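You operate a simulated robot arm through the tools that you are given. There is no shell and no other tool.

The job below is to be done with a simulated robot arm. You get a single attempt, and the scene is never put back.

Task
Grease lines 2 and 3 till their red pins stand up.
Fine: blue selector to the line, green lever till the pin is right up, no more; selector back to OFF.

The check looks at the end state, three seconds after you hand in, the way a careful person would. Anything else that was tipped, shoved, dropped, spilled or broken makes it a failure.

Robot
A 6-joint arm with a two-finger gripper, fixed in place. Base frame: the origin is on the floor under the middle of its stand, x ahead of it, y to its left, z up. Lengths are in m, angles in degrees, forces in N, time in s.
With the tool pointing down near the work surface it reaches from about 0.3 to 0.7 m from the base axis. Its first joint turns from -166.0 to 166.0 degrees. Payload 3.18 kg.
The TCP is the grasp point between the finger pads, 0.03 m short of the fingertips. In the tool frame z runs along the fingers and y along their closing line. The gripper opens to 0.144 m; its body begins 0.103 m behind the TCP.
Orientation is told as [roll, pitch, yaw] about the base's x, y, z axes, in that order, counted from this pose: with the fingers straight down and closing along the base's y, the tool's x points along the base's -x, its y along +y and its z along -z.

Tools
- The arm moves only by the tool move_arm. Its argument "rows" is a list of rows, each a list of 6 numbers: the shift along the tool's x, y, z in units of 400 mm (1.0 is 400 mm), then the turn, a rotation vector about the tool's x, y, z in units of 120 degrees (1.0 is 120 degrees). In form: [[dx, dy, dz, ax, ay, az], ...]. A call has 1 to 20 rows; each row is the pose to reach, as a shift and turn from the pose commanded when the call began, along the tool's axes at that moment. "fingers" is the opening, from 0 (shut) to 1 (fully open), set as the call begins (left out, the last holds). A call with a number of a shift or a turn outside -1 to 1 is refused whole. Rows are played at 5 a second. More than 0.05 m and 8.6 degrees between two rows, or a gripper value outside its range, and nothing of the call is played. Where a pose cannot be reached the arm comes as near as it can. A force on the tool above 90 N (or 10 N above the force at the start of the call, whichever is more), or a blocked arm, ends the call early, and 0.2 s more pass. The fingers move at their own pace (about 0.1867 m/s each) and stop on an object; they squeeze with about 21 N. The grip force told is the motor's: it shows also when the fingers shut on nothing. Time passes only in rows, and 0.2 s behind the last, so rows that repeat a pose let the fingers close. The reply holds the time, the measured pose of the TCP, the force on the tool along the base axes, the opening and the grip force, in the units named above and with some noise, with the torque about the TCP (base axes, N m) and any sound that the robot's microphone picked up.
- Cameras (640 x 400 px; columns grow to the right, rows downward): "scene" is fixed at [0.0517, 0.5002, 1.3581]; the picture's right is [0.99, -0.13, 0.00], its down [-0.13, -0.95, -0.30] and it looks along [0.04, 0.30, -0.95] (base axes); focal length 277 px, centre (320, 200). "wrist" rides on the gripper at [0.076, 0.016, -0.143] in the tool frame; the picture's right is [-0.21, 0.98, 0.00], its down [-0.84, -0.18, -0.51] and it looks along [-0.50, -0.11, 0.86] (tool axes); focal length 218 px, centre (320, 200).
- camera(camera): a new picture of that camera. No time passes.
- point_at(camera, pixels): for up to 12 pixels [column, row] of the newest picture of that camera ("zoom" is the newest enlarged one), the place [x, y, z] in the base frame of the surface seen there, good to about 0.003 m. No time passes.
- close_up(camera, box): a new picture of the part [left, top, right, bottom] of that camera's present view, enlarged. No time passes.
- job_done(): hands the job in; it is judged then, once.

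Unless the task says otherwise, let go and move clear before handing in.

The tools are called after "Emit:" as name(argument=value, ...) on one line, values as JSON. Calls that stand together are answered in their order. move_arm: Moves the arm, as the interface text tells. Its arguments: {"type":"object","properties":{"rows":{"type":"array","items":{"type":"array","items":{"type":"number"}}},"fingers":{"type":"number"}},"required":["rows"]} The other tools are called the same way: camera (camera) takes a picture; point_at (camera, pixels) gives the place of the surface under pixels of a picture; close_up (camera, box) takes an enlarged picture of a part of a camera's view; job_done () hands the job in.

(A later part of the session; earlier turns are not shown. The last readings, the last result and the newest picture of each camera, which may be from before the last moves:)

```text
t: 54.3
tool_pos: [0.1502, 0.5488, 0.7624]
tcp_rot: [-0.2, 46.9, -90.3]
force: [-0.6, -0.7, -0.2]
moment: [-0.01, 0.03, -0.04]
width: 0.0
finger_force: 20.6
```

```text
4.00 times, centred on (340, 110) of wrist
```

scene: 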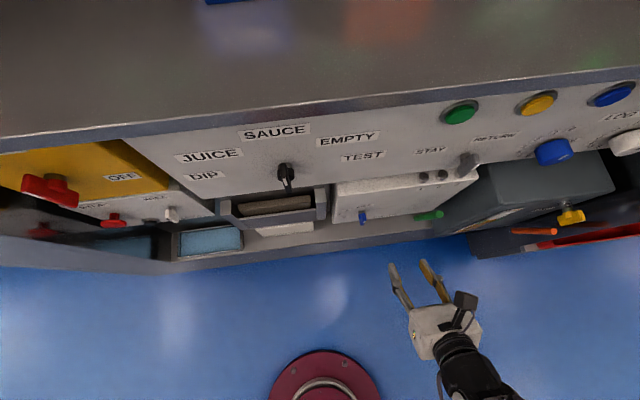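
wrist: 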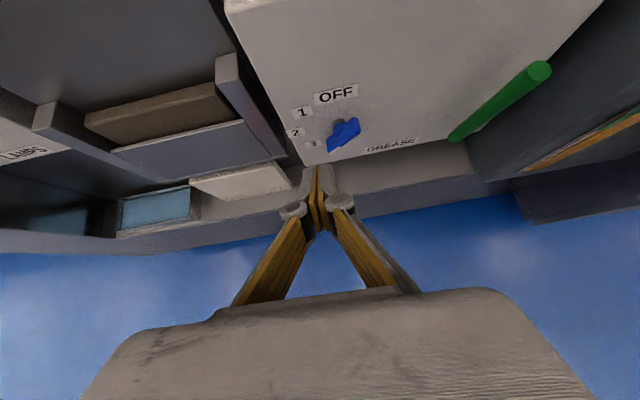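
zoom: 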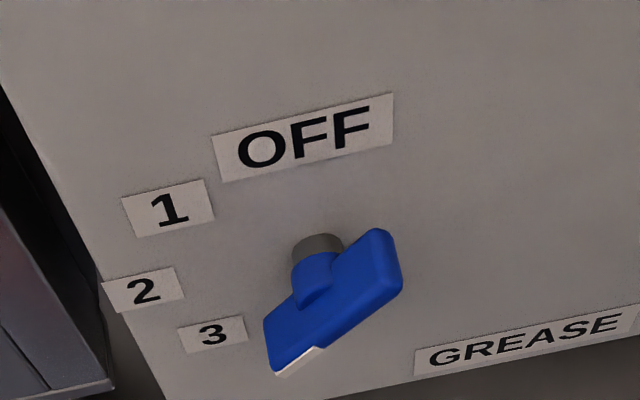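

Measured slope 40–45° below level: the selector points at "3". Now to the lever again: open, move across, and slide onto it at (0.340,0.6275,0.714).

Emit:
move_arm(rows=[[0.0092, 0.095, -0.0022, 0, 0, 0], [0.0184, 0.19, -0.0044, 0, 0, 0], [0.0277, 0.285, -0.0066, 0, 0, 0], [0.037, 0.38, -0.009, 0, 0, 0], [0.0461, 0.4745, -0.011, 0, 0, 0], [0.0461, 0.4745, 0.04, 0, 0, 0], [0.0461, 0.4745, 0.09, 0, 0, 0], [0.0461, 0.4745, 0.14, 0, 0, 0], [0.0461, 0.4745, 0.185, 0, 0, 0], [0.0461, 0.4745, 0.2265, 0, 0, 0]], fingers=0.3)

Emit:
close_up(camera="scene", box=[390, 150, 480, 240])

```text
t: 56.5
tool_pos: [0.3403, 0.6254, 0.7142]
tcp_rot: [0.0, 46.9, -90.3]
force: [0.3, 0.5, 0.8]
moment: [0.01, -0.04, 0.0]
width: 0.0433
finger_force: 0.1
```

```text
4.44 times, centred on (435, 195) of scene
```

zoom: 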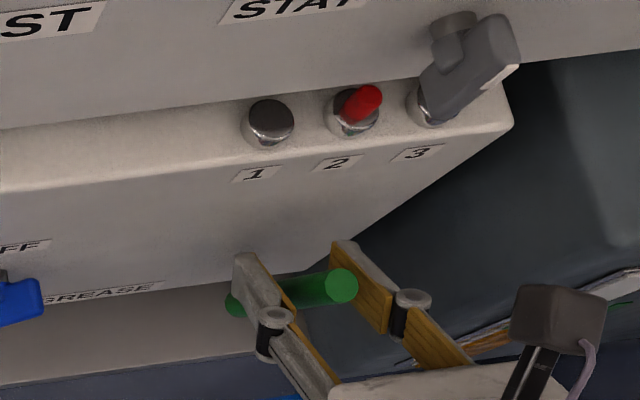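

The lever is between the pads. I'll close, then pull smoothly along the arc to about 51°.

Emit:
move_arm(rows=[[0, 0, 0, 0, 0, 0], [0, 0, 0, 0, 0, 0], [0, 0, 0, 0, 0, 0]], fingers=0.0)

Emit:
move_arm(rows=[[-0.0216, 0, -0.0147, 0, 0, 0], [-0.0449, 0, -0.0271, 0, 0, 0], [-0.0693, 0, -0.0368, 0, 0, 0], [-0.0947, 0, -0.0442, 0, 0, 0], [-0.1208, 0, -0.0486, 0, 0, 0], [-0.147, 0, -0.0503, 0, 0, 0], [-0.169, 0, -0.0497, 0, 0, 0]])

Emit:
close_up(camera="scene", box=[390, 150, 480, 240])

Emit:
camera(camera="wrist")

```text
t: 57.3
tool_pos: [0.3394, 0.6263, 0.7132]
tcp_rot: [-0.2, 46.8, -90.2]
force: [-13.5, 3.9, -2.2]
moment: [0.27, 0.29, 0.06]
width: 0.0166
finger_force: 44.8
```

```text
t: 58.9
tool_pos: [0.3403, 0.5675, 0.6807]
tcp_rot: [0.0, 47.3, -90.1]
force: [-5.1, 20.7, 14.1]
moment: [1.74, 0.07, 0.06]
width: 0.0175
finger_force: 44.9
```

```text
4.44 times, centred on (435, 195) of scene
```

zoom: 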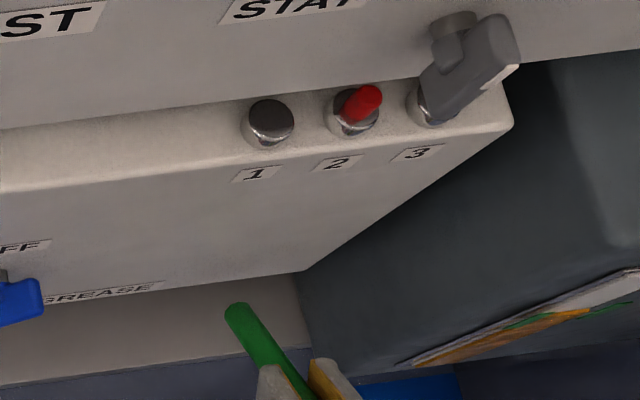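

```text
taken
```

wrist: 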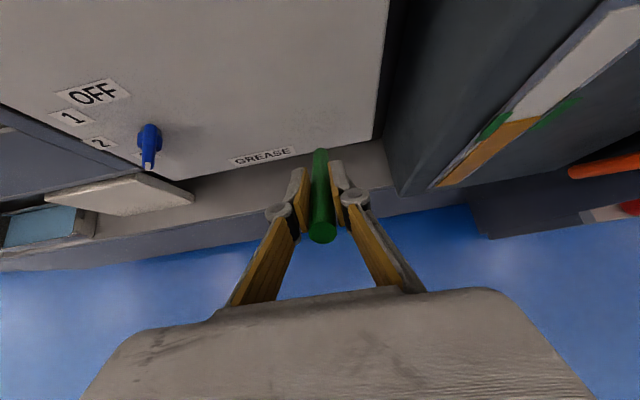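

Pin 2 is unchanged and forces are still light (about 25 N); pin 3 is hidden by the toggle in the scene view. I'll pull the last few degrees to the end of the stroke, as before.

Emit:
move_arm(rows=[[-0.0133, 0, 0, 0, 0, 0], [-0.0266, 0, 0, 0, 0, 0], [-0.0266, 0, 0, 0, 0, 0]])

Emit:
close_up(camera="scene", box=[420, 150, 490, 200])

```text
t: 59.7
tool_pos: [0.3409, 0.5623, 0.6761]
tcp_rot: [0.2, 47.9, -89.8]
force: [-14.6, 29.9, 32.0]
moment: [1.18, 0.39, 0.24]
width: 0.0178
finger_force: 44.8
```

```text
8.00 times, centred on (455, 175) of scene
```

zoom: 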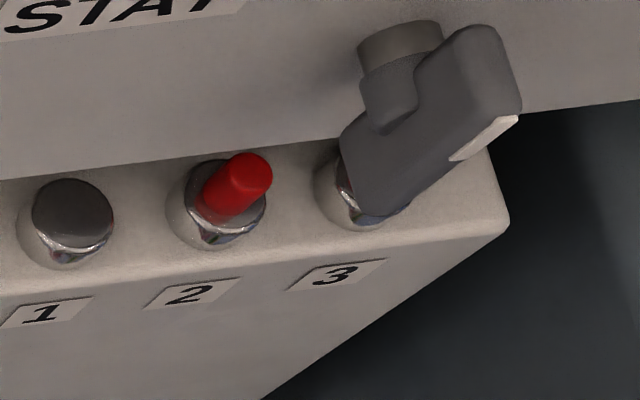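

End of stroke reached (44 N) and a hint of red reflects in cap 3. I'll return the lever along its arc, release it, and go to the same viewing pose as before.

Emit:
move_arm(rows=[[0.0302, 0, 0.0003, 0, 0, 0], [0.0651, 0, 0.0039, 0, 0, 0], [0.0994, 0, 0.0123, 0, 0, 0], [0.132, 0, 0.0253, 0, 0, 0], [0.1588, 0, 0.0405, 0, 0, 0], [0.1731, 0, 0.0508, 0, 0, 0]])

Emit:
move_arm(rows=[[0, 0, 0, 0, 0, 0], [0, 0, 0, 0, 0, 0], [0, 0, -0.05, 0, 0, 0], [0, 0, -0.1, 0, 0, 0], [0, 0, -0.16, 0, 0, 0]], fingers=0.3)

Emit:
move_arm(rows=[[0.055, 0, -0.051, 0, 0, 0], [0.11, 0, -0.102, 0, 0, 0], [0.165, 0, -0.153, 0, 0, 0], [0.2, 0, -0.186, 0, 0, 0]])

Emit:
close_up(camera="wrist", box=[240, 70, 380, 150])

```text
t: 61.1
tool_pos: [0.3407, 0.6188, 0.7037]
tcp_rot: [-0.2, 46.7, -90.4]
force: [-6.5, -12.8, -3.8]
moment: [-1.68, 0.22, 0.13]
width: 0.0175
finger_force: 45.1
```

```text
t: 62.3
tool_pos: [0.3408, 0.5733, 0.7517]
tcp_rot: [-0.1, 46.9, -90.3]
force: [-0.4, 0.2, -0.2]
moment: [0.01, -0.03, 0.04]
width: 0.0431
finger_force: 0.1
```

```text
t: 63.3
tool_pos: [0.3395, 0.5775, 0.8612]
tcp_rot: [-0.2, 46.9, -90.4]
force: [-0.4, 0.2, 0.1]
moment: [0.02, -0.02, 0.01]
width: 0.0431
finger_force: 0.0
```

```text
4.57 times, centred on (310, 110) of wrist
```

zoom: 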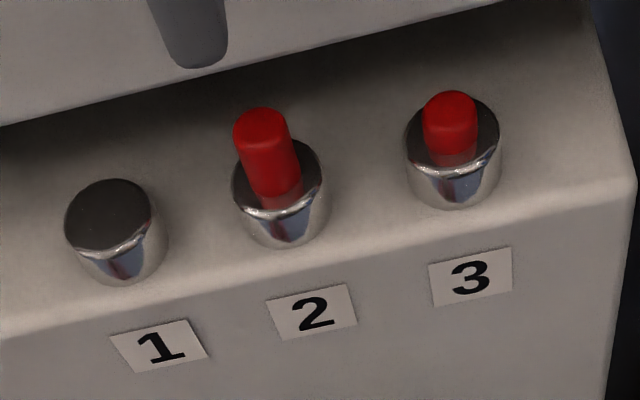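

Line 3's first stroke worked: pin 3 shows (450,125) and pin 2 (265,150) is unchanged. I'll measure both heights closely.

Emit:
close_up(camera="wrist", box=[280, 75, 360, 125])

Emit:
point_at(camera="zoom", pixels=[[130, 170], [145, 195], [150, 250], [160, 290], [460, 140], [465, 150], [470, 215], [470, 240], [500, 200], [520, 170], [90, 250], [190, 250]])

```text
8.00 times, centred on (320, 100) of wrist
```

zoom: 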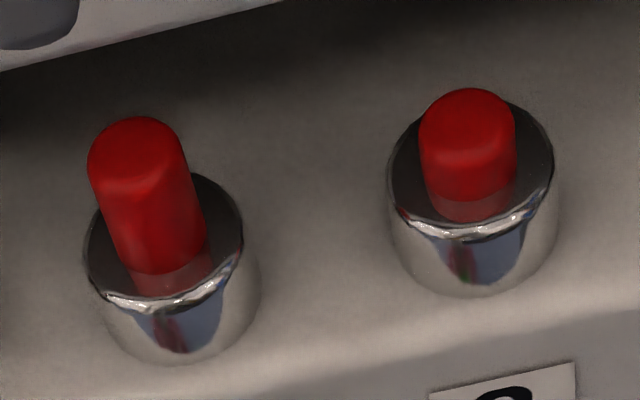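

```text
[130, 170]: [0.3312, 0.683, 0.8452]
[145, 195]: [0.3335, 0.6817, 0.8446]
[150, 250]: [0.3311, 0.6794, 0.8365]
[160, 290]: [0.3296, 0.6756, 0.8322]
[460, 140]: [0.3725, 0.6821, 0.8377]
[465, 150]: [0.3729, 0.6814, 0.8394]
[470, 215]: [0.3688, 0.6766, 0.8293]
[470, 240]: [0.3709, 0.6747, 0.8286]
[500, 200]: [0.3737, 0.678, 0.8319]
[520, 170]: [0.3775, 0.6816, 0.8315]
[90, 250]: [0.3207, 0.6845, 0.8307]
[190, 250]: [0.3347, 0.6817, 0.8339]
```

Pin 3 is exactly half pin 2's height (about 7.4 mm versus 15 mm), so every full stroke adds ~7.5 mm. Line 3 needs at least a second stroke; I'll go back onto the lever.

Emit:
move_arm(rows=[[-0.061, 0, 0.052, 0, 0, 0], [-0.122, 0, 0.104, 0, 0, 0], [-0.1834, 0.001, 0.1552, 0, 0, 0], [-0.1834, 0.001, 0.218, 0, 0, 0], [-0.1834, 0.001, 0.28, 0, 0, 0], [-0.1834, 0.001, 0.3427, 0, 0, 0]])

Emit:
move_arm(rows=[[0, 0, 0, 0, 0, 0], [0, 0, 0, 0, 0, 0], [0, 0, 0, 0, 0, 0]], fingers=0.0)

```text
t: 64.7
tool_pos: [0.3407, 0.6234, 0.711]
tcp_rot: [-0.2, 46.9, -90.3]
force: [0.1, 1.9, 0.2]
moment: [-0.02, 0.02, -0.01]
width: 0.0433
finger_force: 0.1
```

```text
t: 65.5
tool_pos: [0.3398, 0.6247, 0.7113]
tcp_rot: [-0.1, 46.9, -90.1]
force: [-7.3, 6.9, -6.8]
moment: [0.36, 0.17, 0.06]
width: 0.0168
finger_force: 44.6
```

Gripped again. I'll pull the full stroke in one smooth arc to the end stop.

Emit:
move_arm(rows=[[-0.0187, 0, -0.0123, 0, 0, 0], [-0.0413, 0, -0.0244, 0, 0, 0], [-0.0652, 0, -0.0338, 0, 0, 0], [-0.0899, 0, -0.0408, 0, 0, 0], [-0.115, 0, -0.0454, 0, 0, 0], [-0.1406, 0, -0.0471, 0, 0, 0], [-0.162, 0, -0.0466, 0, 0, 0], [-0.179, 0, -0.0447, 0, 0, 0], [-0.179, 0, -0.0447, 0, 0, 0]])

Emit:
close_up(camera="scene", box=[420, 150, 490, 200])

```text
t: 67.5
tool_pos: [0.3398, 0.5653, 0.6748]
tcp_rot: [0.0, 47.5, -90.1]
force: [-18.1, 18.0, 29.1]
moment: [0.46, 0.42, 0.29]
width: 0.0174
finger_force: 44.9
```

```text
8.00 times, centred on (455, 175) of scene
```

zoom: 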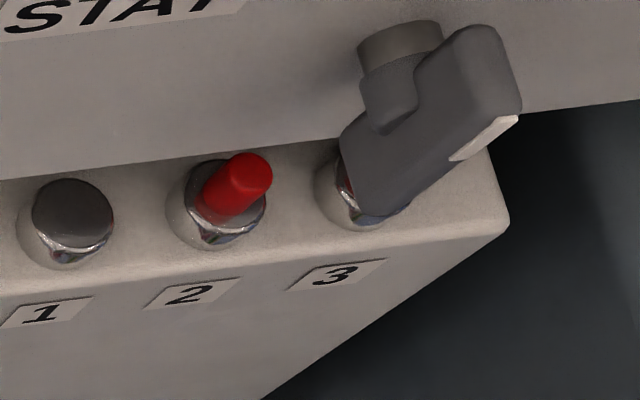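

End of stroke reached. I'll return the lever, release and look at both pins from the viewing pose.

Emit:
move_arm(rows=[[0.0275, 0, -0.0008, 0, 0, 0], [0.0615, 0, 0.0027, 0, 0, 0], [0.0948, 0, 0.0105, 0, 0, 0], [0.1266, 0, 0.023, 0, 0, 0], [0.1527, 0, 0.0374, 0, 0, 0], [0.1668, 0, 0.0472, 0, 0, 0]])

Emit:
move_arm(rows=[[0, 0, 0, 0, 0, 0], [0, 0, 0, 0, 0, 0], [0, 0, -0.05, 0, 0, 0], [0, 0, -0.1, 0, 0, 0], [0, 0, -0.16, 0, 0, 0]], fingers=0.3)

Emit:
move_arm(rows=[[0.055, 0, -0.051, 0, 0, 0], [0.11, 0, -0.102, 0, 0, 0], [0.165, 0, -0.153, 0, 0, 0], [0.2, 0, -0.186, 0, 0, 0]])

Emit:
close_up(camera="wrist", box=[280, 75, 360, 125])

Emit:
camera(camera="wrist")

```text
t: 68.9
tool_pos: [0.3396, 0.6191, 0.7066]
tcp_rot: [-0.3, 46.8, -90.6]
force: [-3.4, -24.3, -3.2]
moment: [-0.97, 0.03, 0.08]
width: 0.0173
finger_force: 45.4
```

```text
t: 70.1
tool_pos: [0.3401, 0.5745, 0.7538]
tcp_rot: [-0.1, 46.9, -90.3]
force: [-0.1, 0.1, -0.1]
moment: [-0.02, -0.01, 0.01]
width: 0.0434
finger_force: 0.0
```

```text
t: 71.1
tool_pos: [0.3378, 0.5749, 0.8607]
tcp_rot: [-0.2, 46.9, -90.4]
force: [0.2, 0.0, -0.1]
moment: [-0.01, 0.01, 0.01]
width: 0.0432
finger_force: 0.1
```

```text
8.00 times, centred on (320, 100) of wrist
```

zoom: 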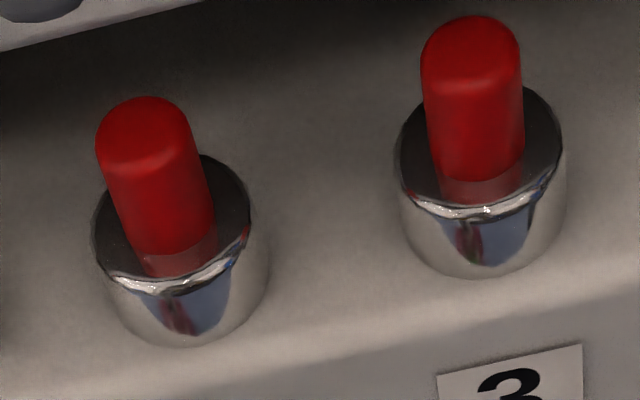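

```text
taken
```

wrist: 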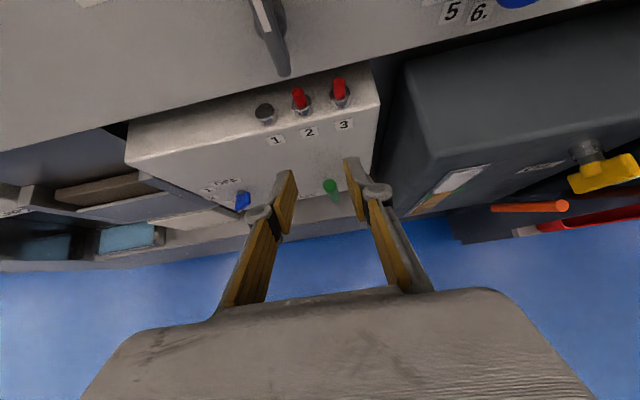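

Both pins now stand equally high. I'll sample their tops and caps many times for an accurate height.

Emit:
point_at(camera="zoom", pixels=[[455, 45], [465, 45], [475, 45], [485, 45], [460, 55], [470, 55], [480, 55], [465, 35], [475, 35], [470, 65], [460, 65], [480, 65]])

Emit:
point_at(camera="zoom", pixels=[[135, 125], [145, 125], [155, 125], [140, 135], [150, 135], [160, 135], [140, 118], [150, 118], [145, 142], [155, 142], [135, 138], [148, 130]])

Emit:
point_at(camera="zoom", pixels=[[415, 150], [420, 165], [545, 130], [540, 145], [415, 170], [550, 120], [110, 230], [115, 250], [230, 200], [235, 215], [225, 190], [110, 240]])

```text
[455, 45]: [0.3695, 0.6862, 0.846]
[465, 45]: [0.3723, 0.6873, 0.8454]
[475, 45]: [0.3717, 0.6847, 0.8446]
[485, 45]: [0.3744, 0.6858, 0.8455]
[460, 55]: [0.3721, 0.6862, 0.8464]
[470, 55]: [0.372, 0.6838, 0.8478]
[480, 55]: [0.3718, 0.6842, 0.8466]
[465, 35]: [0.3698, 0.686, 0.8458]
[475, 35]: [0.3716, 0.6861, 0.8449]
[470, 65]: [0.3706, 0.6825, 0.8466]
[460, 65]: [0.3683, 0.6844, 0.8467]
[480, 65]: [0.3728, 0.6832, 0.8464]
```

```text
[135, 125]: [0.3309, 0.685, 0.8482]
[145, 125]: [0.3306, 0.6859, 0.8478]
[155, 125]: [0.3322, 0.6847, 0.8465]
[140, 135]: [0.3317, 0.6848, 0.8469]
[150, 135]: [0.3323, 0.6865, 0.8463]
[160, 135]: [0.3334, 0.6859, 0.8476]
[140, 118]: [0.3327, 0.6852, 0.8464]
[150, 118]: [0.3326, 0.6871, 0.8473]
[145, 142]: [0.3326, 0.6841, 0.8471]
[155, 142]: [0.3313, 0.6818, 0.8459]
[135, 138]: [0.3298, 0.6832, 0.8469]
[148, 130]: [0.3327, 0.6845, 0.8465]
```

```text
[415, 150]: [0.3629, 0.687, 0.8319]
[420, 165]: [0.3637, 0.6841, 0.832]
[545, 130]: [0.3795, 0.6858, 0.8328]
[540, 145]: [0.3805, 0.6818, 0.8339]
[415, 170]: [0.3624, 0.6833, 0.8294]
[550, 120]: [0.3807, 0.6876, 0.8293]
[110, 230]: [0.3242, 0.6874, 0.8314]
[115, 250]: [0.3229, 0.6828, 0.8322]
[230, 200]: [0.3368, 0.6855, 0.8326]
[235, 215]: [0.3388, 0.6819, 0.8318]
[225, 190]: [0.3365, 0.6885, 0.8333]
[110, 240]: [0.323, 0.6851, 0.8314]
```

Pins 2 and 3 both stand about 15 mm proud. To learn whether the line is full, I'll grip the lever once more and pull only partway (well below the ~45° where a stroke counts) to compare its resistance with before.

Emit:
move_arm(rows=[[-0.061, 0.001, 0.052, 0, 0, 0], [-0.122, 0.003, 0.104, 0, 0, 0], [-0.1834, 0.006, 0.1552, 0, 0, 0], [-0.1834, 0.006, 0.218, 0, 0, 0], [-0.1834, 0.006, 0.28, 0, 0, 0], [-0.1834, 0.006, 0.3427, 0, 0, 0]])

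Emit:
move_arm(rows=[[0, 0, 0, 0, 0, 0], [0, 0, 0, 0, 0, 0], [0, 0, 0, 0, 0, 0]], fingers=0.0)

Emit:
move_arm(rows=[[-0.0187, 0, -0.0123, 0, 0, 0], [-0.0413, 0, -0.0244, 0, 0, 0], [-0.0652, 0, -0.0338, 0, 0, 0]])

```text
t: 72.5
tool_pos: [0.3428, 0.6268, 0.7144]
tcp_rot: [-0.1, 46.8, -90.3]
force: [0.4, 0.5, -0.8]
moment: [-0.01, -0.02, -0.01]
width: 0.0431
finger_force: 0.0
```

```text
t: 73.3
tool_pos: [0.3404, 0.6261, 0.7134]
tcp_rot: [-0.2, 46.9, -90.1]
force: [-23.5, 5.6, -2.7]
moment: [0.44, 0.46, 0.08]
width: 0.017
finger_force: 45.6
```

```text
t: 74.1
tool_pos: [0.3403, 0.5994, 0.7064]
tcp_rot: [0.0, 47.3, -89.9]
force: [-22.8, 20.7, 5.2]
moment: [1.89, 0.52, 0.18]
width: 0.0172
finger_force: 45.1
```

Resistance at ~26° is the same as in earlier strokes (about 21 N), so nothing says the line is full; the pin still rose a whole step last time. I'll complete this third stroke on line 3 and then compare.

Emit:
move_arm(rows=[[-0.0367, -0.003, -0.0077, 0, 0, 0], [-0.0621, -0.005, -0.0124, 0, 0, 0], [-0.0884, -0.0065, -0.0144, 0, 0, 0], [-0.1102, -0.0075, -0.014, 0, 0, 0], [-0.1276, -0.0075, -0.0122, 0, 0, 0], [-0.1276, -0.0075, -0.0122, 0, 0, 0]])

Emit:
close_up(camera="scene", box=[420, 150, 490, 200])

```text
t: 75.5
tool_pos: [0.3396, 0.5633, 0.6763]
tcp_rot: [0.1, 47.9, -89.9]
force: [-14.8, 25.3, 35.2]
moment: [1.1, 0.39, 0.2]
width: 0.0174
finger_force: 45.0
```

```text
8.00 times, centred on (455, 175) of scene
```

zoom: 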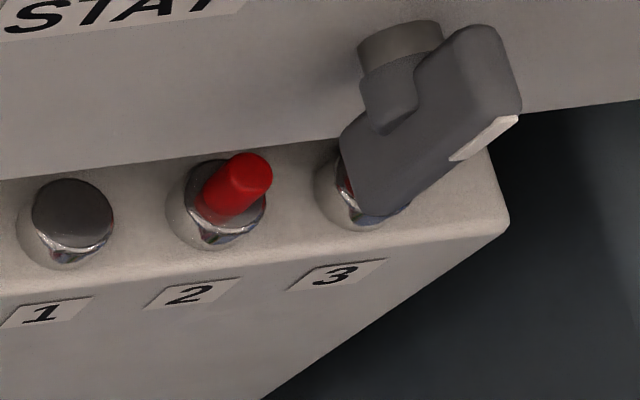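

Stroke complete (end-stop force 35 N, no sound). I'll return the lever, release, and view the pins.

Emit:
move_arm(rows=[[0.0302, 0, 0.0003, 0, 0, 0], [0.0651, 0, 0.0039, 0, 0, 0], [0.0994, 0, 0.0123, 0, 0, 0], [0.132, 0, 0.0253, 0, 0, 0], [0.1588, 0, 0.0405, 0, 0, 0], [0.1731, 0, 0.0508, 0, 0, 0]])

Emit:
move_arm(rows=[[0, 0, 0, 0, 0, 0], [0, 0, 0, 0, 0, 0], [0, 0, -0.05, 0, 0, 0], [0, 0, -0.1, 0, 0, 0], [0, 0, -0.16, 0, 0, 0]], fingers=0.3)

Emit:
move_arm(rows=[[0.055, 0, -0.051, 0, 0, 0], [0.11, 0, -0.102, 0, 0, 0], [0.165, 0, -0.153, 0, 0, 0], [0.2, 0, -0.186, 0, 0, 0]])

Emit:
close_up(camera="wrist", box=[280, 75, 360, 125])

Emit:
close_up(camera="wrist", box=[240, 60, 380, 150])

```text
t: 76.9
tool_pos: [0.3398, 0.62, 0.7047]
tcp_rot: [-0.2, 46.7, -90.4]
force: [-3.2, -12.7, -4.1]
moment: [-1.7, 0.11, 0.06]
width: 0.0175
finger_force: 45.1
```

```text
t: 78.1
tool_pos: [0.3406, 0.5747, 0.7517]
tcp_rot: [-0.2, 47.0, -90.4]
force: [0.1, 0.6, -0.2]
moment: [-0.04, -0.04, 0.01]
width: 0.043
finger_force: 0.1
```

```text
t: 79.1
tool_pos: [0.3387, 0.5753, 0.8592]
tcp_rot: [-0.1, 46.8, -90.4]
force: [-0.1, 0.4, -0.1]
moment: [0.0, -0.01, 0.0]
width: 0.0431
finger_force: 0.0
```

```text
8.00 times, centred on (320, 100) of wrist
```

zoom: 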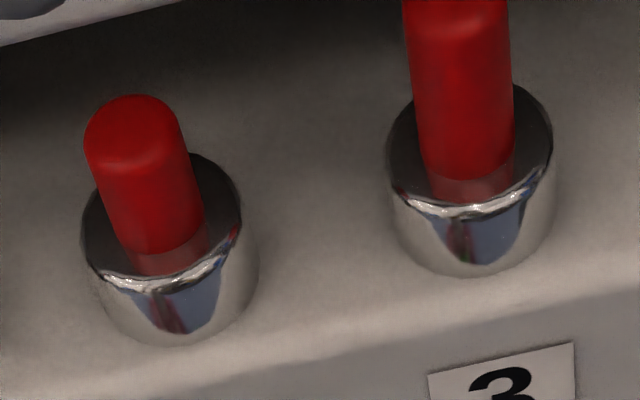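

```text
4.44 times, centred on (310, 105) of wrist
```

zoom: 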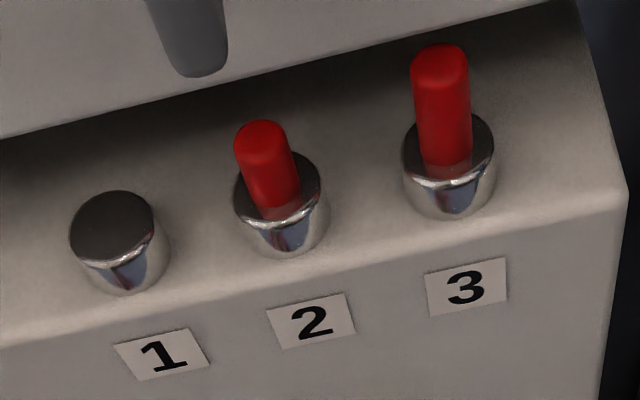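

Good: pin 3 rose again, clearly above pin 2, so two strokes were not the full height. I'll measure how much it rose this time.

Emit:
point_at(camera="zoom", pixels=[[432, 62], [438, 62], [444, 62], [435, 68], [441, 68], [447, 68], [438, 74], [444, 74], [440, 56], [434, 57], [446, 57], [440, 65]])

Emit:
point_at(camera="zoom", pixels=[[258, 137], [264, 137], [260, 143], [266, 143], [255, 140], [262, 132], [410, 150], [412, 145], [488, 135], [485, 145], [245, 200], [312, 180]])

Emit:
close_up(camera="wrist", box=[310, 60, 370, 110])

```text
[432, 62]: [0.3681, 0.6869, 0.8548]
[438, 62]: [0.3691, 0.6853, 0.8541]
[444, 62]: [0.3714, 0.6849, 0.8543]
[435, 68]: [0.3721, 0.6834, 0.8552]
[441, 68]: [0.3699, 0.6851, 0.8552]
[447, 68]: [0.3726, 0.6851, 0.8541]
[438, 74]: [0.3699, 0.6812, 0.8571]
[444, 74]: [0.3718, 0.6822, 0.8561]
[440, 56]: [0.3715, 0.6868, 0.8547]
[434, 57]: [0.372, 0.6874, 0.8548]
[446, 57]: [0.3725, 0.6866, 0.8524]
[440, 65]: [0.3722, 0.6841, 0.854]
```

```text
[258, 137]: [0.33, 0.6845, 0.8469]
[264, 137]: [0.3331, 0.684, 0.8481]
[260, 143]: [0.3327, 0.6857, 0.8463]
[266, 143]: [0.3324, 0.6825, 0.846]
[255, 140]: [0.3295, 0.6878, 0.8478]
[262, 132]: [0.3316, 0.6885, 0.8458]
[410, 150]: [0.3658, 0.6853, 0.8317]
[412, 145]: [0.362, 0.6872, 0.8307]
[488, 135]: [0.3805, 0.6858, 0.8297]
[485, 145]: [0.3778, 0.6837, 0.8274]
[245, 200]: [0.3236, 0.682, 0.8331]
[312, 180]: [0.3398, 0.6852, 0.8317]
```

```text
8.00 times, centred on (340, 85) of wrist
```

zoom: 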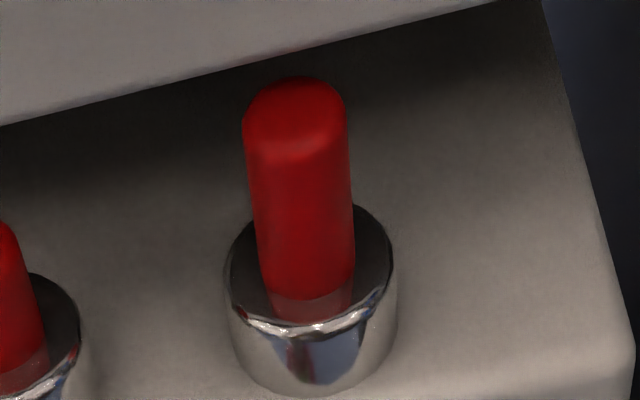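

Pin 3 is now about 23 mm proud (steps of 8 mm: 7, 15, 23), standing tall at three strokes, an even 24 mm of travel; I'll leave it there and bring pin 2 to the same height. First: closed fingers to above the selector's right end to press it from 3 back to 2.

Emit:
move_arm(rows=[[-0.038, -0.085, 0.0227, 0, 0, 0], [-0.076, -0.17, 0.0453, 0, 0, 0], [-0.114, -0.255, 0.068, 0, 0, 0], [-0.1523, -0.3393, 0.0906, 0, 0, 0], [-0.138, -0.3393, 0.16, 0, 0, 0], [-0.125, -0.3393, 0.23, 0, 0, 0], [-0.1111, -0.3393, 0.2988, 0, 0, 0]], fingers=0.0)

Emit:
close_up(camera="scene", box=[320, 190, 420, 260])

Emit:
camera(camera="wrist")

```text
t: 80.7
tool_pos: [0.2045, 0.6328, 0.7442]
tcp_rot: [-0.1, 46.8, -90.3]
force: [-0.4, 0.0, 0.3]
moment: [0.0, -0.02, -0.01]
width: 0.0
finger_force: 21.2
```

```text
5.71 times, centred on (370, 225) of scene
```

zoom: 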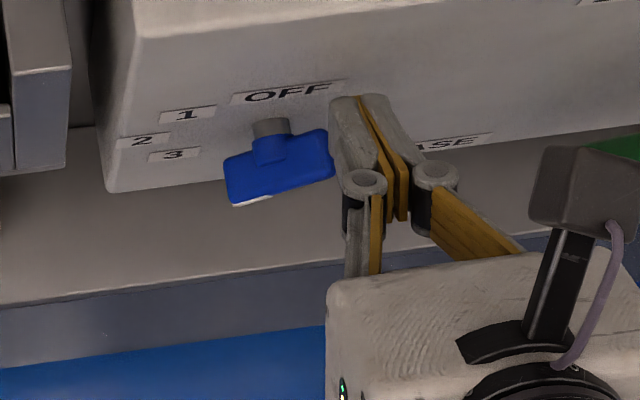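

```text
taken
```

wrist: 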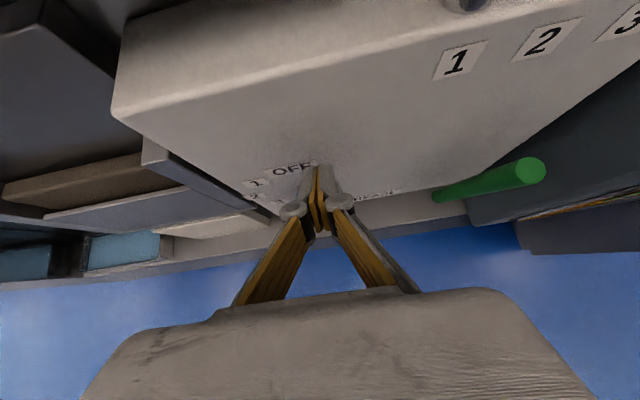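

The tips overlap the bar's raised right end. I'll shift 2 mm left and press down in small steps to about z=0.702.

Emit:
move_arm(rows=[[-0.029, -0.005, 0.0274, 0, 0, 0], [-0.0583, -0.005, 0.0548, 0, 0, 0], [-0.0656, -0.005, 0.0616, 0, 0, 0], [-0.0711, -0.005, 0.0667, 0, 0, 0], [-0.0765, -0.005, 0.0718, 0, 0, 0]])

Emit:
close_up(camera="scene", box=[335, 200, 395, 240])

Emit:
point_at(camera="zoom", pixels=[[215, 200], [225, 225], [240, 205], [260, 220], [290, 220], [310, 210]])

```text
t: 81.9
tool_pos: [0.2089, 0.635, 0.706]
tcp_rot: [0.1, 47.5, -90.9]
force: [46.2, 2.2, 24.0]
moment: [0.31, -1.14, -0.49]
width: 0.0001
finger_force: 21.1
```

```text
10.00 times, centred on (365, 220) of scene
```

zoom: 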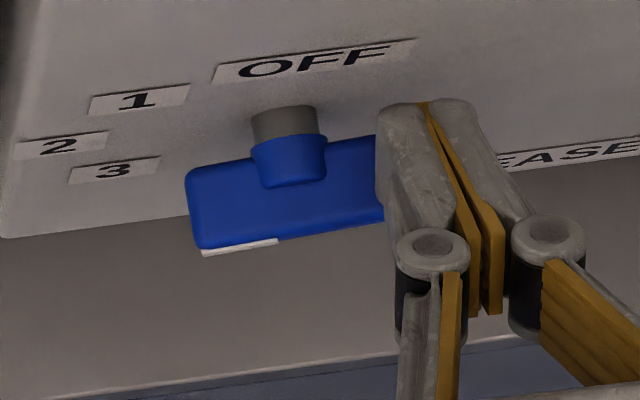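

```text
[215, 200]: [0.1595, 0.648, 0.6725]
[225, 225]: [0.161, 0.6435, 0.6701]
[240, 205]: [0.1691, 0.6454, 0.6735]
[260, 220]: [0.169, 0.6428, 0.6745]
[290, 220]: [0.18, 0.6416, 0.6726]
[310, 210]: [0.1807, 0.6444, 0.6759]
```

The tip got pushed sideways (46 N in +x) with the bar close to level. I'll lift off to release that and measure.

Emit:
move_arm(rows=[[0.02, 0, -0.019, 0, 0, 0], [0.055, 0, -0.052, 0, 0, 0]])

Emit:
close_up(camera="scene", box=[335, 200, 395, 240])

Emit:
point_at(camera="zoom", pixels=[[215, 200], [225, 225], [210, 215], [240, 205], [340, 200], [360, 180], [365, 205], [350, 190], [300, 220]])

```text
t: 82.5
tool_pos: [0.2028, 0.6323, 0.7334]
tcp_rot: [-0.2, 46.7, -90.2]
force: [0.6, 0.0, -0.5]
moment: [0.04, 0.0, -0.01]
width: 0.0005
finger_force: 20.8
```

```text
10.00 times, centred on (365, 220) of scene
```

zoom: 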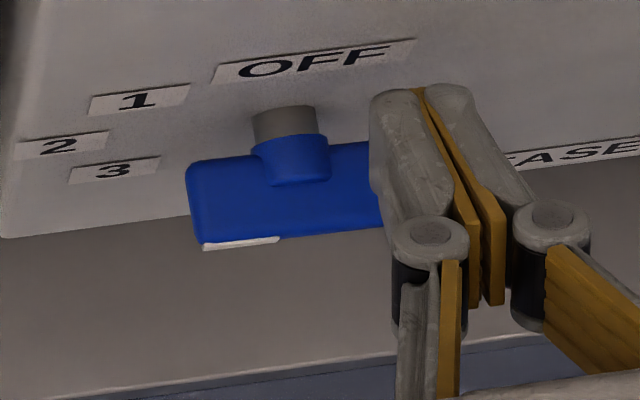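

```text
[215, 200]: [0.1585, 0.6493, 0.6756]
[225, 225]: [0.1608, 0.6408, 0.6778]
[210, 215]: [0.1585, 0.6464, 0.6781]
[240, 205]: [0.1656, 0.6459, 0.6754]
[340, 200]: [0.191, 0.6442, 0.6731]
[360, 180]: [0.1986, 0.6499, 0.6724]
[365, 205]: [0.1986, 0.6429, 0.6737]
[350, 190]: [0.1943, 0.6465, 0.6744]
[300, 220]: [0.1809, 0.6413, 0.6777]
```

On lifting, the bar settled at about 85° (left end ~4 mm higher than right). I'll move across and give the left end a small press down to bring it level at 2.

Emit:
move_arm(rows=[[0.0219, -0.06, -0.0205, 0, 0, 0], [0.0219, -0.1233, -0.0205, 0, 0, 0], [-0.02, -0.1233, 0.0188, 0, 0, 0], [-0.045, -0.1233, 0.0422, 0, 0, 0], [-0.053, -0.1233, 0.0497, 0, 0, 0], [-0.0609, -0.1233, 0.0572, 0, 0, 0], [-0.0609, -0.1233, 0.0572, 0, 0, 0]])

Emit:
close_up(camera="scene", box=[335, 200, 395, 240])

Emit:
point_at(camera="zoom", pixels=[[390, 190], [380, 215], [395, 205], [360, 200], [370, 180], [335, 200], [345, 215], [330, 205]])

```text
t: 84.1
tool_pos: [0.1532, 0.6328, 0.7002]
tcp_rot: [0.0, 47.0, -90.2]
force: [-3.7, 0.8, 6.5]
moment: [0.07, 0.08, 0.03]
width: 0.0
finger_force: 30.8
```

```text
10.00 times, centred on (365, 220) of scene
```

zoom: 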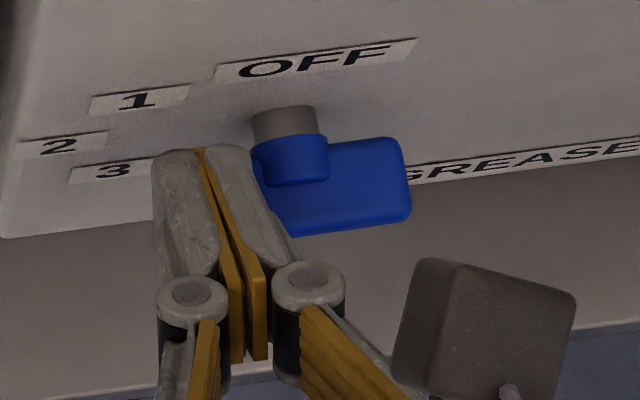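

```text
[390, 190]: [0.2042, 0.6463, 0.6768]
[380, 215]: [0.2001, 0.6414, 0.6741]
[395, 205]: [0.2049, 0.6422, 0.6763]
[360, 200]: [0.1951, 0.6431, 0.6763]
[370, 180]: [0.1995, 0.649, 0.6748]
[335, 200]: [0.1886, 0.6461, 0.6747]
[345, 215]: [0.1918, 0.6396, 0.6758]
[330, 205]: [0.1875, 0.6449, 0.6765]
```

The right half now reads level (z≈0.6755 throughout). I'll lift off and confirm.

Emit:
move_arm(rows=[[0.036, 0, -0.034, 0, 0, 0], [0.073, 0, -0.0683, 0, 0, 0], [0.05, 0, -0.14, 0, 0, 0], [0.025, 0, -0.21, 0, 0, 0], [0.0, 0, -0.26, 0, 0, 0]])

Emit:
close_up(camera="scene", box=[335, 200, 395, 240])

Emit:
point_at(camera="zoom", pixels=[[215, 200], [225, 225], [210, 215], [230, 195], [390, 190], [380, 215], [395, 205], [375, 180]])

```text
t: 85.3
tool_pos: [0.1539, 0.5548, 0.7719]
tcp_rot: [0.0, 46.9, -90.3]
force: [0.5, 0.2, 0.5]
moment: [0.01, -0.02, 0.01]
width: 0.0002
finger_force: 30.5
```

```text
10.00 times, centred on (365, 220) of scene
```

zoom: 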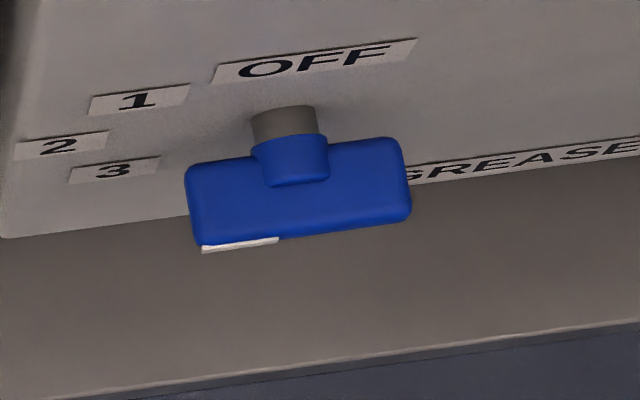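

```text
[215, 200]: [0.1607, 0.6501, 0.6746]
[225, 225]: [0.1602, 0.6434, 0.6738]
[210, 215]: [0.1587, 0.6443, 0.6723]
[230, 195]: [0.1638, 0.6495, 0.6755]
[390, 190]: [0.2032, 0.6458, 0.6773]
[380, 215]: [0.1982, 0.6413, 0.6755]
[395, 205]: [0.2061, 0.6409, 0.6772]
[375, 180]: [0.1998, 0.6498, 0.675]
```

The selector is level at "2" (within ~3°). Now to the lever for line 2's third stroke.

Emit:
move_arm(rows=[[0.0037, 0.093, -0.0011, 0, 0, 0], [0.0074, 0.186, -0.0023, 0, 0, 0], [0.0112, 0.279, -0.0034, 0, 0, 0], [0.0149, 0.372, -0.0046, 0, 0, 0], [0.0186, 0.463, -0.0057, 0, 0, 0], [0.0186, 0.463, 0.045, 0, 0, 0], [0.0186, 0.463, 0.095, 0, 0, 0], [0.0186, 0.463, 0.145, 0, 0, 0], [0.0186, 0.463, 0.19, 0, 0, 0], [0.0186, 0.463, 0.2318, 0, 0, 0]], fingers=0.3)

Emit:
move_arm(rows=[[0, 0, 0, 0, 0, 0], [0, 0, 0, 0, 0, 0], [0, 0, 0, 0, 0, 0]], fingers=0.0)

Emit:
close_up(camera="scene", box=[390, 150, 480, 240])

```text
t: 87.5
tool_pos: [0.3384, 0.6296, 0.7098]
tcp_rot: [-0.1, 46.9, -90.4]
force: [0.3, -0.3, 0.1]
moment: [0.01, 0.02, 0.03]
width: 0.0433
finger_force: 0.1
```

```text
t: 88.3
tool_pos: [0.3395, 0.6293, 0.711]
tcp_rot: [0.0, 47.0, -90.5]
force: [21.2, 7.0, -10.3]
moment: [0.32, -0.36, 0.02]
width: 0.0162
finger_force: 44.9
```

```text
4.44 times, centred on (435, 195) of scene
```

zoom: 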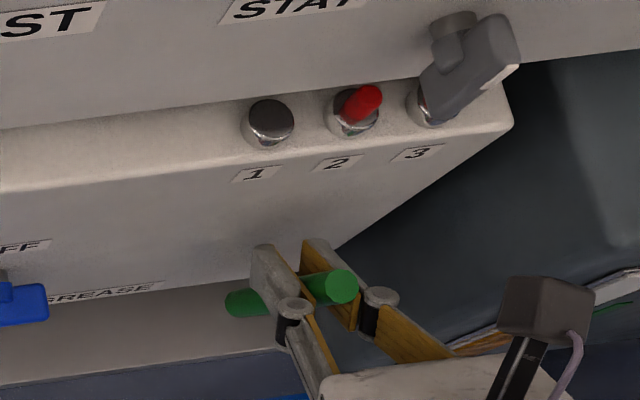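

Gripped on the lever, pin 2 still at its second step. I'll pull the full third stroke for line 2.

Emit:
move_arm(rows=[[-0.0236, 0.004, -0.0169, 0, 0, 0], [-0.0497, 0.005, -0.0309, 0, 0, 0], [-0.0732, 0.005, -0.0404, 0, 0, 0], [-0.0976, 0.005, -0.0474, 0, 0, 0], [-0.1227, 0.005, -0.052, 0, 0, 0], [-0.1479, 0.005, -0.0538, 0, 0, 0], [-0.1692, 0.005, -0.0531, 0, 0, 0], [-0.186, 0.005, -0.0514, 0, 0, 0], [-0.186, 0.005, -0.0514, 0, 0, 0]])

Emit:
close_up(camera="scene", box=[420, 150, 490, 200])

```text
t: 90.3
tool_pos: [0.3409, 0.5665, 0.6781]
tcp_rot: [0.0, 47.7, -89.9]
force: [-12.6, 28.9, 26.4]
moment: [0.61, 0.34, 0.14]
width: 0.0171
finger_force: 44.6
```

```text
8.00 times, centred on (455, 175) of scene
```

zoom: 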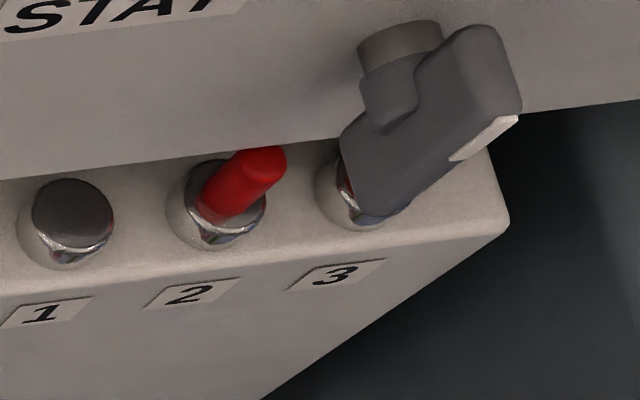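

Pin 2 rose to its third step. I'll return the lever, release, and compare both pins.

Emit:
move_arm(rows=[[0.0192, 0, 0.0052, 0, 0, 0], [0.0529, 0, 0.0087, 0, 0, 0], [0.0858, 0, 0.0166, 0, 0, 0], [0.1172, 0, 0.0293, 0, 0, 0], [0.1431, 0, 0.0436, 0, 0, 0], [0.1604, 0, 0.0559, 0, 0, 0]])

Emit:
move_arm(rows=[[0, 0, 0, 0, 0, 0], [0, 0, 0, 0, 0, 0], [0, 0, -0.05, 0, 0, 0], [0, 0, -0.1, 0, 0, 0], [0, 0, -0.16, 0, 0, 0]], fingers=0.3)

Emit:
move_arm(rows=[[0.055, 0, -0.051, 0, 0, 0], [0.11, 0, -0.102, 0, 0, 0], [0.165, 0, -0.153, 0, 0, 0], [0.2, 0, -0.186, 0, 0, 0]])

Emit:
close_up(camera="wrist", box=[240, 60, 380, 150])

Emit:
point_at(camera="zoom", pixels=[[432, 62], [438, 62], [444, 62], [438, 68], [444, 68], [255, 125], [260, 125], [255, 130], [262, 130], [258, 120], [410, 150], [245, 195]])

```text
t: 91.7
tool_pos: [0.3402, 0.6221, 0.7032]
tcp_rot: [-0.2, 46.7, -90.6]
force: [-14.2, -13.7, -1.5]
moment: [-1.61, 0.41, 0.19]
width: 0.0175
finger_force: 45.2
```

```text
t: 92.9
tool_pos: [0.339, 0.5751, 0.7465]
tcp_rot: [-0.1, 46.9, -90.2]
force: [-0.1, 1.2, 0.0]
moment: [0.01, -0.01, 0.01]
width: 0.0431
finger_force: 0.1
```

```text
t: 93.9
tool_pos: [0.341, 0.5777, 0.8573]
tcp_rot: [-0.1, 46.9, -90.4]
force: [0.4, -0.3, -0.3]
moment: [0.01, 0.0, -0.03]
width: 0.0433
finger_force: 0.1
```

```text
4.44 times, centred on (310, 105) of wrist
```

zoom: 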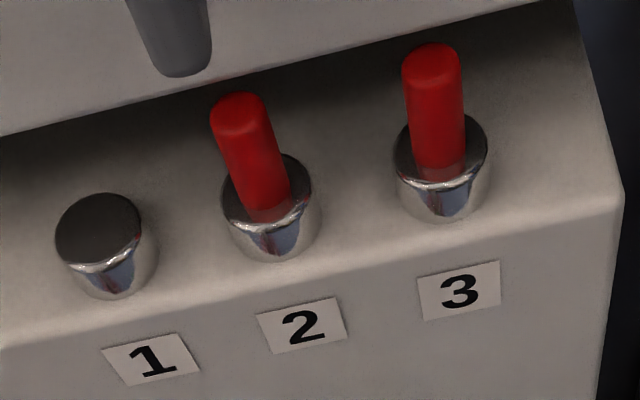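

```text
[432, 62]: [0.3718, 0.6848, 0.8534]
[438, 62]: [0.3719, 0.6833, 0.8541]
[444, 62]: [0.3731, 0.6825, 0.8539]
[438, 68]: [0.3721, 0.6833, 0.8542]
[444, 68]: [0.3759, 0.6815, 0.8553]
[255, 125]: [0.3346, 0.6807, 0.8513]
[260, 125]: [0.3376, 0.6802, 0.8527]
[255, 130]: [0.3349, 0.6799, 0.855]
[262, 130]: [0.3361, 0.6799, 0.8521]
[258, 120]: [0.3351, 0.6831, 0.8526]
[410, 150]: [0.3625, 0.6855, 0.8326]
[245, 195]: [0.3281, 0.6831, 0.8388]
```

I sampled pin 2 off-centre; I'll resample its top face properly to compare with pin 3.

Emit:
point_at(camera="zoom", pixels=[[230, 108], [236, 108], [242, 108], [248, 108], [233, 114], [240, 114], [246, 114], [236, 120], [243, 120], [240, 102], [234, 103], [246, 103]])

Emit:
point_at(camera="zoom", pixels=[[424, 60], [430, 60], [436, 60], [442, 60], [426, 66], [433, 66], [440, 66], [430, 72], [437, 72], [432, 54], [426, 55], [440, 55]])

Emit:
close_up(camera="scene", box=[425, 155, 475, 190])

```text
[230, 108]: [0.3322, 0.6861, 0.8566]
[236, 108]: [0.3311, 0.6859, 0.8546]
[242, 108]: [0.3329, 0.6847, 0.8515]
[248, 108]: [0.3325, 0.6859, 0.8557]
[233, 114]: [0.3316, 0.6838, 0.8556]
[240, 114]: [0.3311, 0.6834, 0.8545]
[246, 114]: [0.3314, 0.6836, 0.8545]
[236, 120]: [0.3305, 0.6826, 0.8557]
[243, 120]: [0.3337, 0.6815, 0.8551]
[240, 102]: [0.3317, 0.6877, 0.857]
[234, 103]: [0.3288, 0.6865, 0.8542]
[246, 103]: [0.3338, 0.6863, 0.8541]
```

```text
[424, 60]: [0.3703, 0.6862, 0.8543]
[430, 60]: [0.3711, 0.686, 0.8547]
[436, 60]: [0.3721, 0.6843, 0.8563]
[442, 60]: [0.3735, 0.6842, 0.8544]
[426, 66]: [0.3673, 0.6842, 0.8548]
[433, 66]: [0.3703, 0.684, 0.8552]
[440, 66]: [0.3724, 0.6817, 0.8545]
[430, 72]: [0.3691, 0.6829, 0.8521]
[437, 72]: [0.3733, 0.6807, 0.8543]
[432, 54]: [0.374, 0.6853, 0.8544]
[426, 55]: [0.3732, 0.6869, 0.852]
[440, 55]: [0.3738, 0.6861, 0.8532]
```

```text
11.43 times, centred on (450, 172) of scene
```

zoom: 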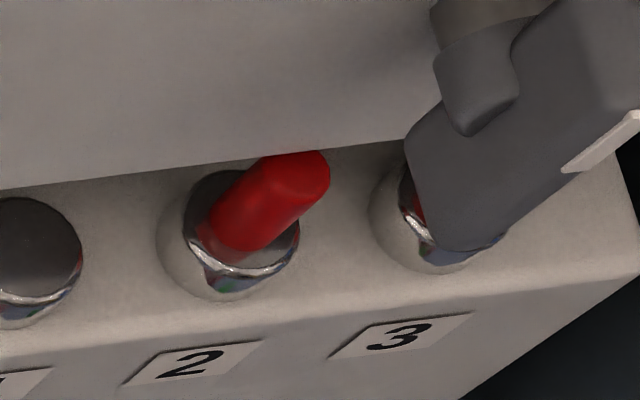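

Both pins measure equal (tops at z≈0.855, ~23 mm proud). I'll measure the panel edge just above the pins to see how much room there is above them.

Emit:
point_at(camera="zoom", pixels=[[150, 165], [150, 160], [150, 175], [230, 155], [230, 150], [230, 165], [360, 135], [360, 130], [360, 150], [300, 165], [290, 160], [310, 175]])

Emit:
close_up(camera="wrist", box=[250, 50, 380, 120])

Emit:
point_at(camera="zoom", pixels=[[100, 120], [100, 110], [100, 130], [300, 70], [300, 60], [300, 80], [400, 40], [400, 50], [250, 90], [350, 80]])

```text
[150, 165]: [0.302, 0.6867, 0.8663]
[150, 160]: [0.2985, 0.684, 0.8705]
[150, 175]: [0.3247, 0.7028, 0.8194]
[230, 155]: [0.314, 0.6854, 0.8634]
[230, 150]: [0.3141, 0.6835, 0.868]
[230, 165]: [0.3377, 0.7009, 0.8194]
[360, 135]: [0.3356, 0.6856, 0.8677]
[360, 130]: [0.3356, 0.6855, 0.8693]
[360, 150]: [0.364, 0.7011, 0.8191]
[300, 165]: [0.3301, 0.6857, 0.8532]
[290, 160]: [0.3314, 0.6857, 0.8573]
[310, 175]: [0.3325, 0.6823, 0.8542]
```

```text
4.92 times, centred on (315, 85) of wrist
```

zoom: 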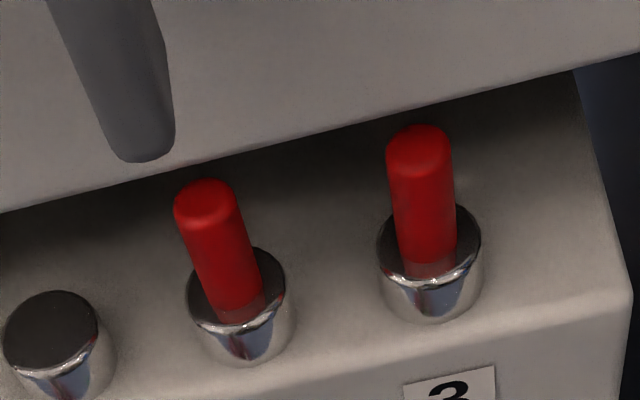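

```text
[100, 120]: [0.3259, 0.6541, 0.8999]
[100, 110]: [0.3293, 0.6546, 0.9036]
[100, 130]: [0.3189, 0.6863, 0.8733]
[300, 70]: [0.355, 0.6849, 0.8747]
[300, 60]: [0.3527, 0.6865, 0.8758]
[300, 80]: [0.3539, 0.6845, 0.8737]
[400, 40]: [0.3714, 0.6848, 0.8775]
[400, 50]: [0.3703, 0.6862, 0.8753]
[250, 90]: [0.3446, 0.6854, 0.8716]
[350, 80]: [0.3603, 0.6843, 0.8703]
```

The panel's lower edge is at z≈0.864, right above the pins, so another 8 mm step would foul it: three strokes is clearly the full height. Now the selector goes back to OFF: I'll move in front of it and spin the tool −90° so the fingers can straddle the level bar.

Emit:
move_arm(rows=[[-0.045, -0.08, 0.0196, 0, 0, 0], [-0.09, -0.16, 0.0392, 0, 0, 0], [-0.135, -0.24, 0.0587, 0, 0, 0], [-0.18, -0.32, 0.0783, 0, 0, 0], [-0.2243, -0.4, 0.0979, 0, 0, 0]], fingers=0.25)

Emit:
move_arm(rows=[[0, 0, 0, 0, 0, -0.0625], [0, 0, 0, 0, 0, -0.125], [0, 0, 0, 0, 0, -0.1875], [0, 0, 0, 0, 0, -0.25], [0, 0, 0, 0, 0, -0.3125], [0, 0, 0, 0, 0, -0.375], [0, 0, 0, 0, 0, -0.4375], [0, 0, 0, 0, 0, -0.5], [0, 0, 0, 0, 0, -0.5625], [0, 0, 0, 0, 0, -0.625], [0, 0, 0, 0, 0, -0.6875], [0, 0, 0, 0, 0, -0.75]])

Emit:
close_up(camera="wrist", box=[260, 60, 420, 200])

```text
t: 95.1
tool_pos: [0.1789, 0.5448, 0.7648]
tcp_rot: [0.0, 46.9, -90.3]
force: [0.6, 0.6, 1.1]
moment: [-0.02, 0.0, -0.05]
width: 0.0361
finger_force: 0.1
```

```text
t: 97.7
tool_pos: [0.1803, 0.5447, 0.7654]
tcp_rot: [46.9, 0.0, -0.1]
force: [-0.1, -0.4, 0.1]
moment: [0.01, 0.0, -0.02]
width: 0.036
finger_force: 0.1
```

```text
2.86 times, centred on (340, 130) of wrist
```

zoom: 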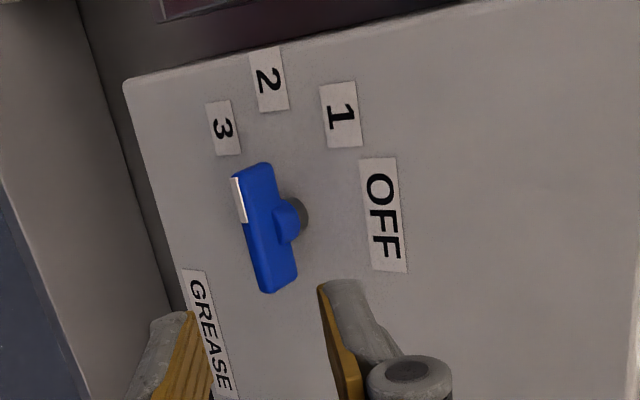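

The bar lies level at "2" between the finger lines. I'll tilt to ~50° and slide in so the fingers sit above and below it.

Emit:
move_arm(rows=[[-0.001, -0.005, 0.055, -0.01, 0, 0], [-0.002, -0.01, 0.11, -0.02, 0, 0], [-0.002, -0.0154, 0.1661, -0.029, 0, 0], [-0.002, -0.0133, 0.2, -0.029, 0, 0], [-0.002, -0.0112, 0.233, -0.029, 0, 0], [-0.002, -0.0092, 0.2656, -0.029, 0, 0]])

Emit:
close_up(camera="wrist", box=[250, 100, 410, 220])

Emit:
close_up(camera="scene", box=[320, 190, 420, 260])

```text
t: 99.1
tool_pos: [0.181, 0.6185, 0.6894]
tcp_rot: [50.2, 0.1, -0.3]
force: [0.1, 0.3, -0.1]
moment: [-0.02, 0.02, 0.0]
width: 0.0361
finger_force: 0.0
```

```text
3.33 times, centred on (330, 160) of wrist
```

zoom: 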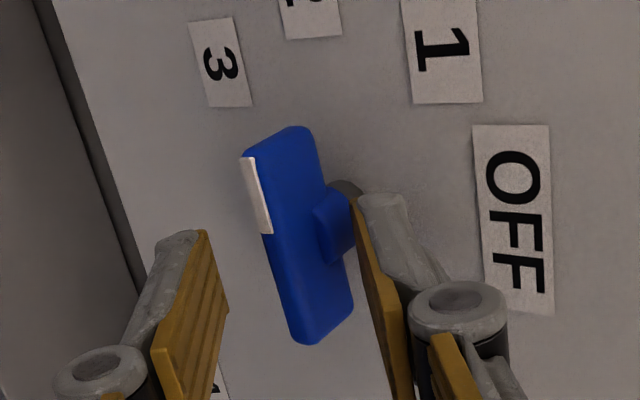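

```text
5.71 times, centred on (370, 225) of scene
```

zoom: 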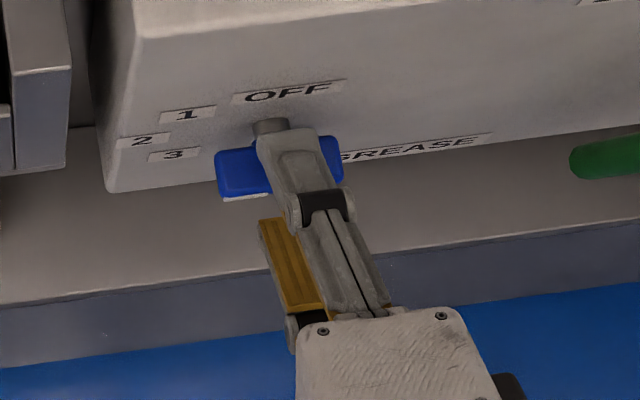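

Upper finger sits above the bar by the hub, lower finger below in front. I'll close on it.

Emit:
move_arm(rows=[[0, 0, 0, 0, 0, 0], [0, 0, 0, 0, 0, 0], [0, 0, 0, 0, 0, 0]], fingers=0.0)

Emit:
close_up(camera="wrist", box=[250, 100, 410, 220])

```text
t: 99.9
tool_pos: [0.182, 0.6186, 0.6899]
tcp_rot: [50.4, 0.0, -0.2]
force: [-1.8, -26.3, 26.5]
moment: [0.11, 0.11, 0.18]
width: 0.006
finger_force: 31.8
```

```text
3.33 times, centred on (330, 160) of wrist
```

zoom: 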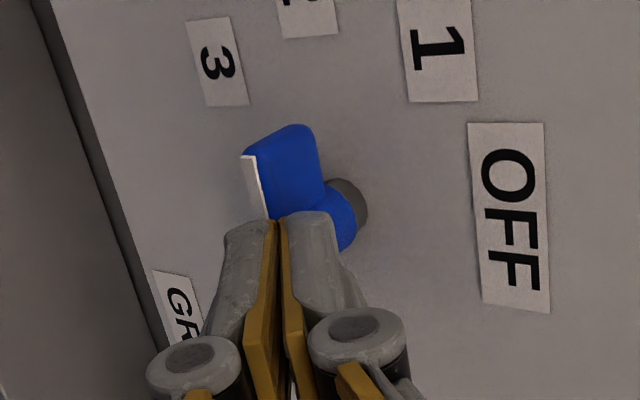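

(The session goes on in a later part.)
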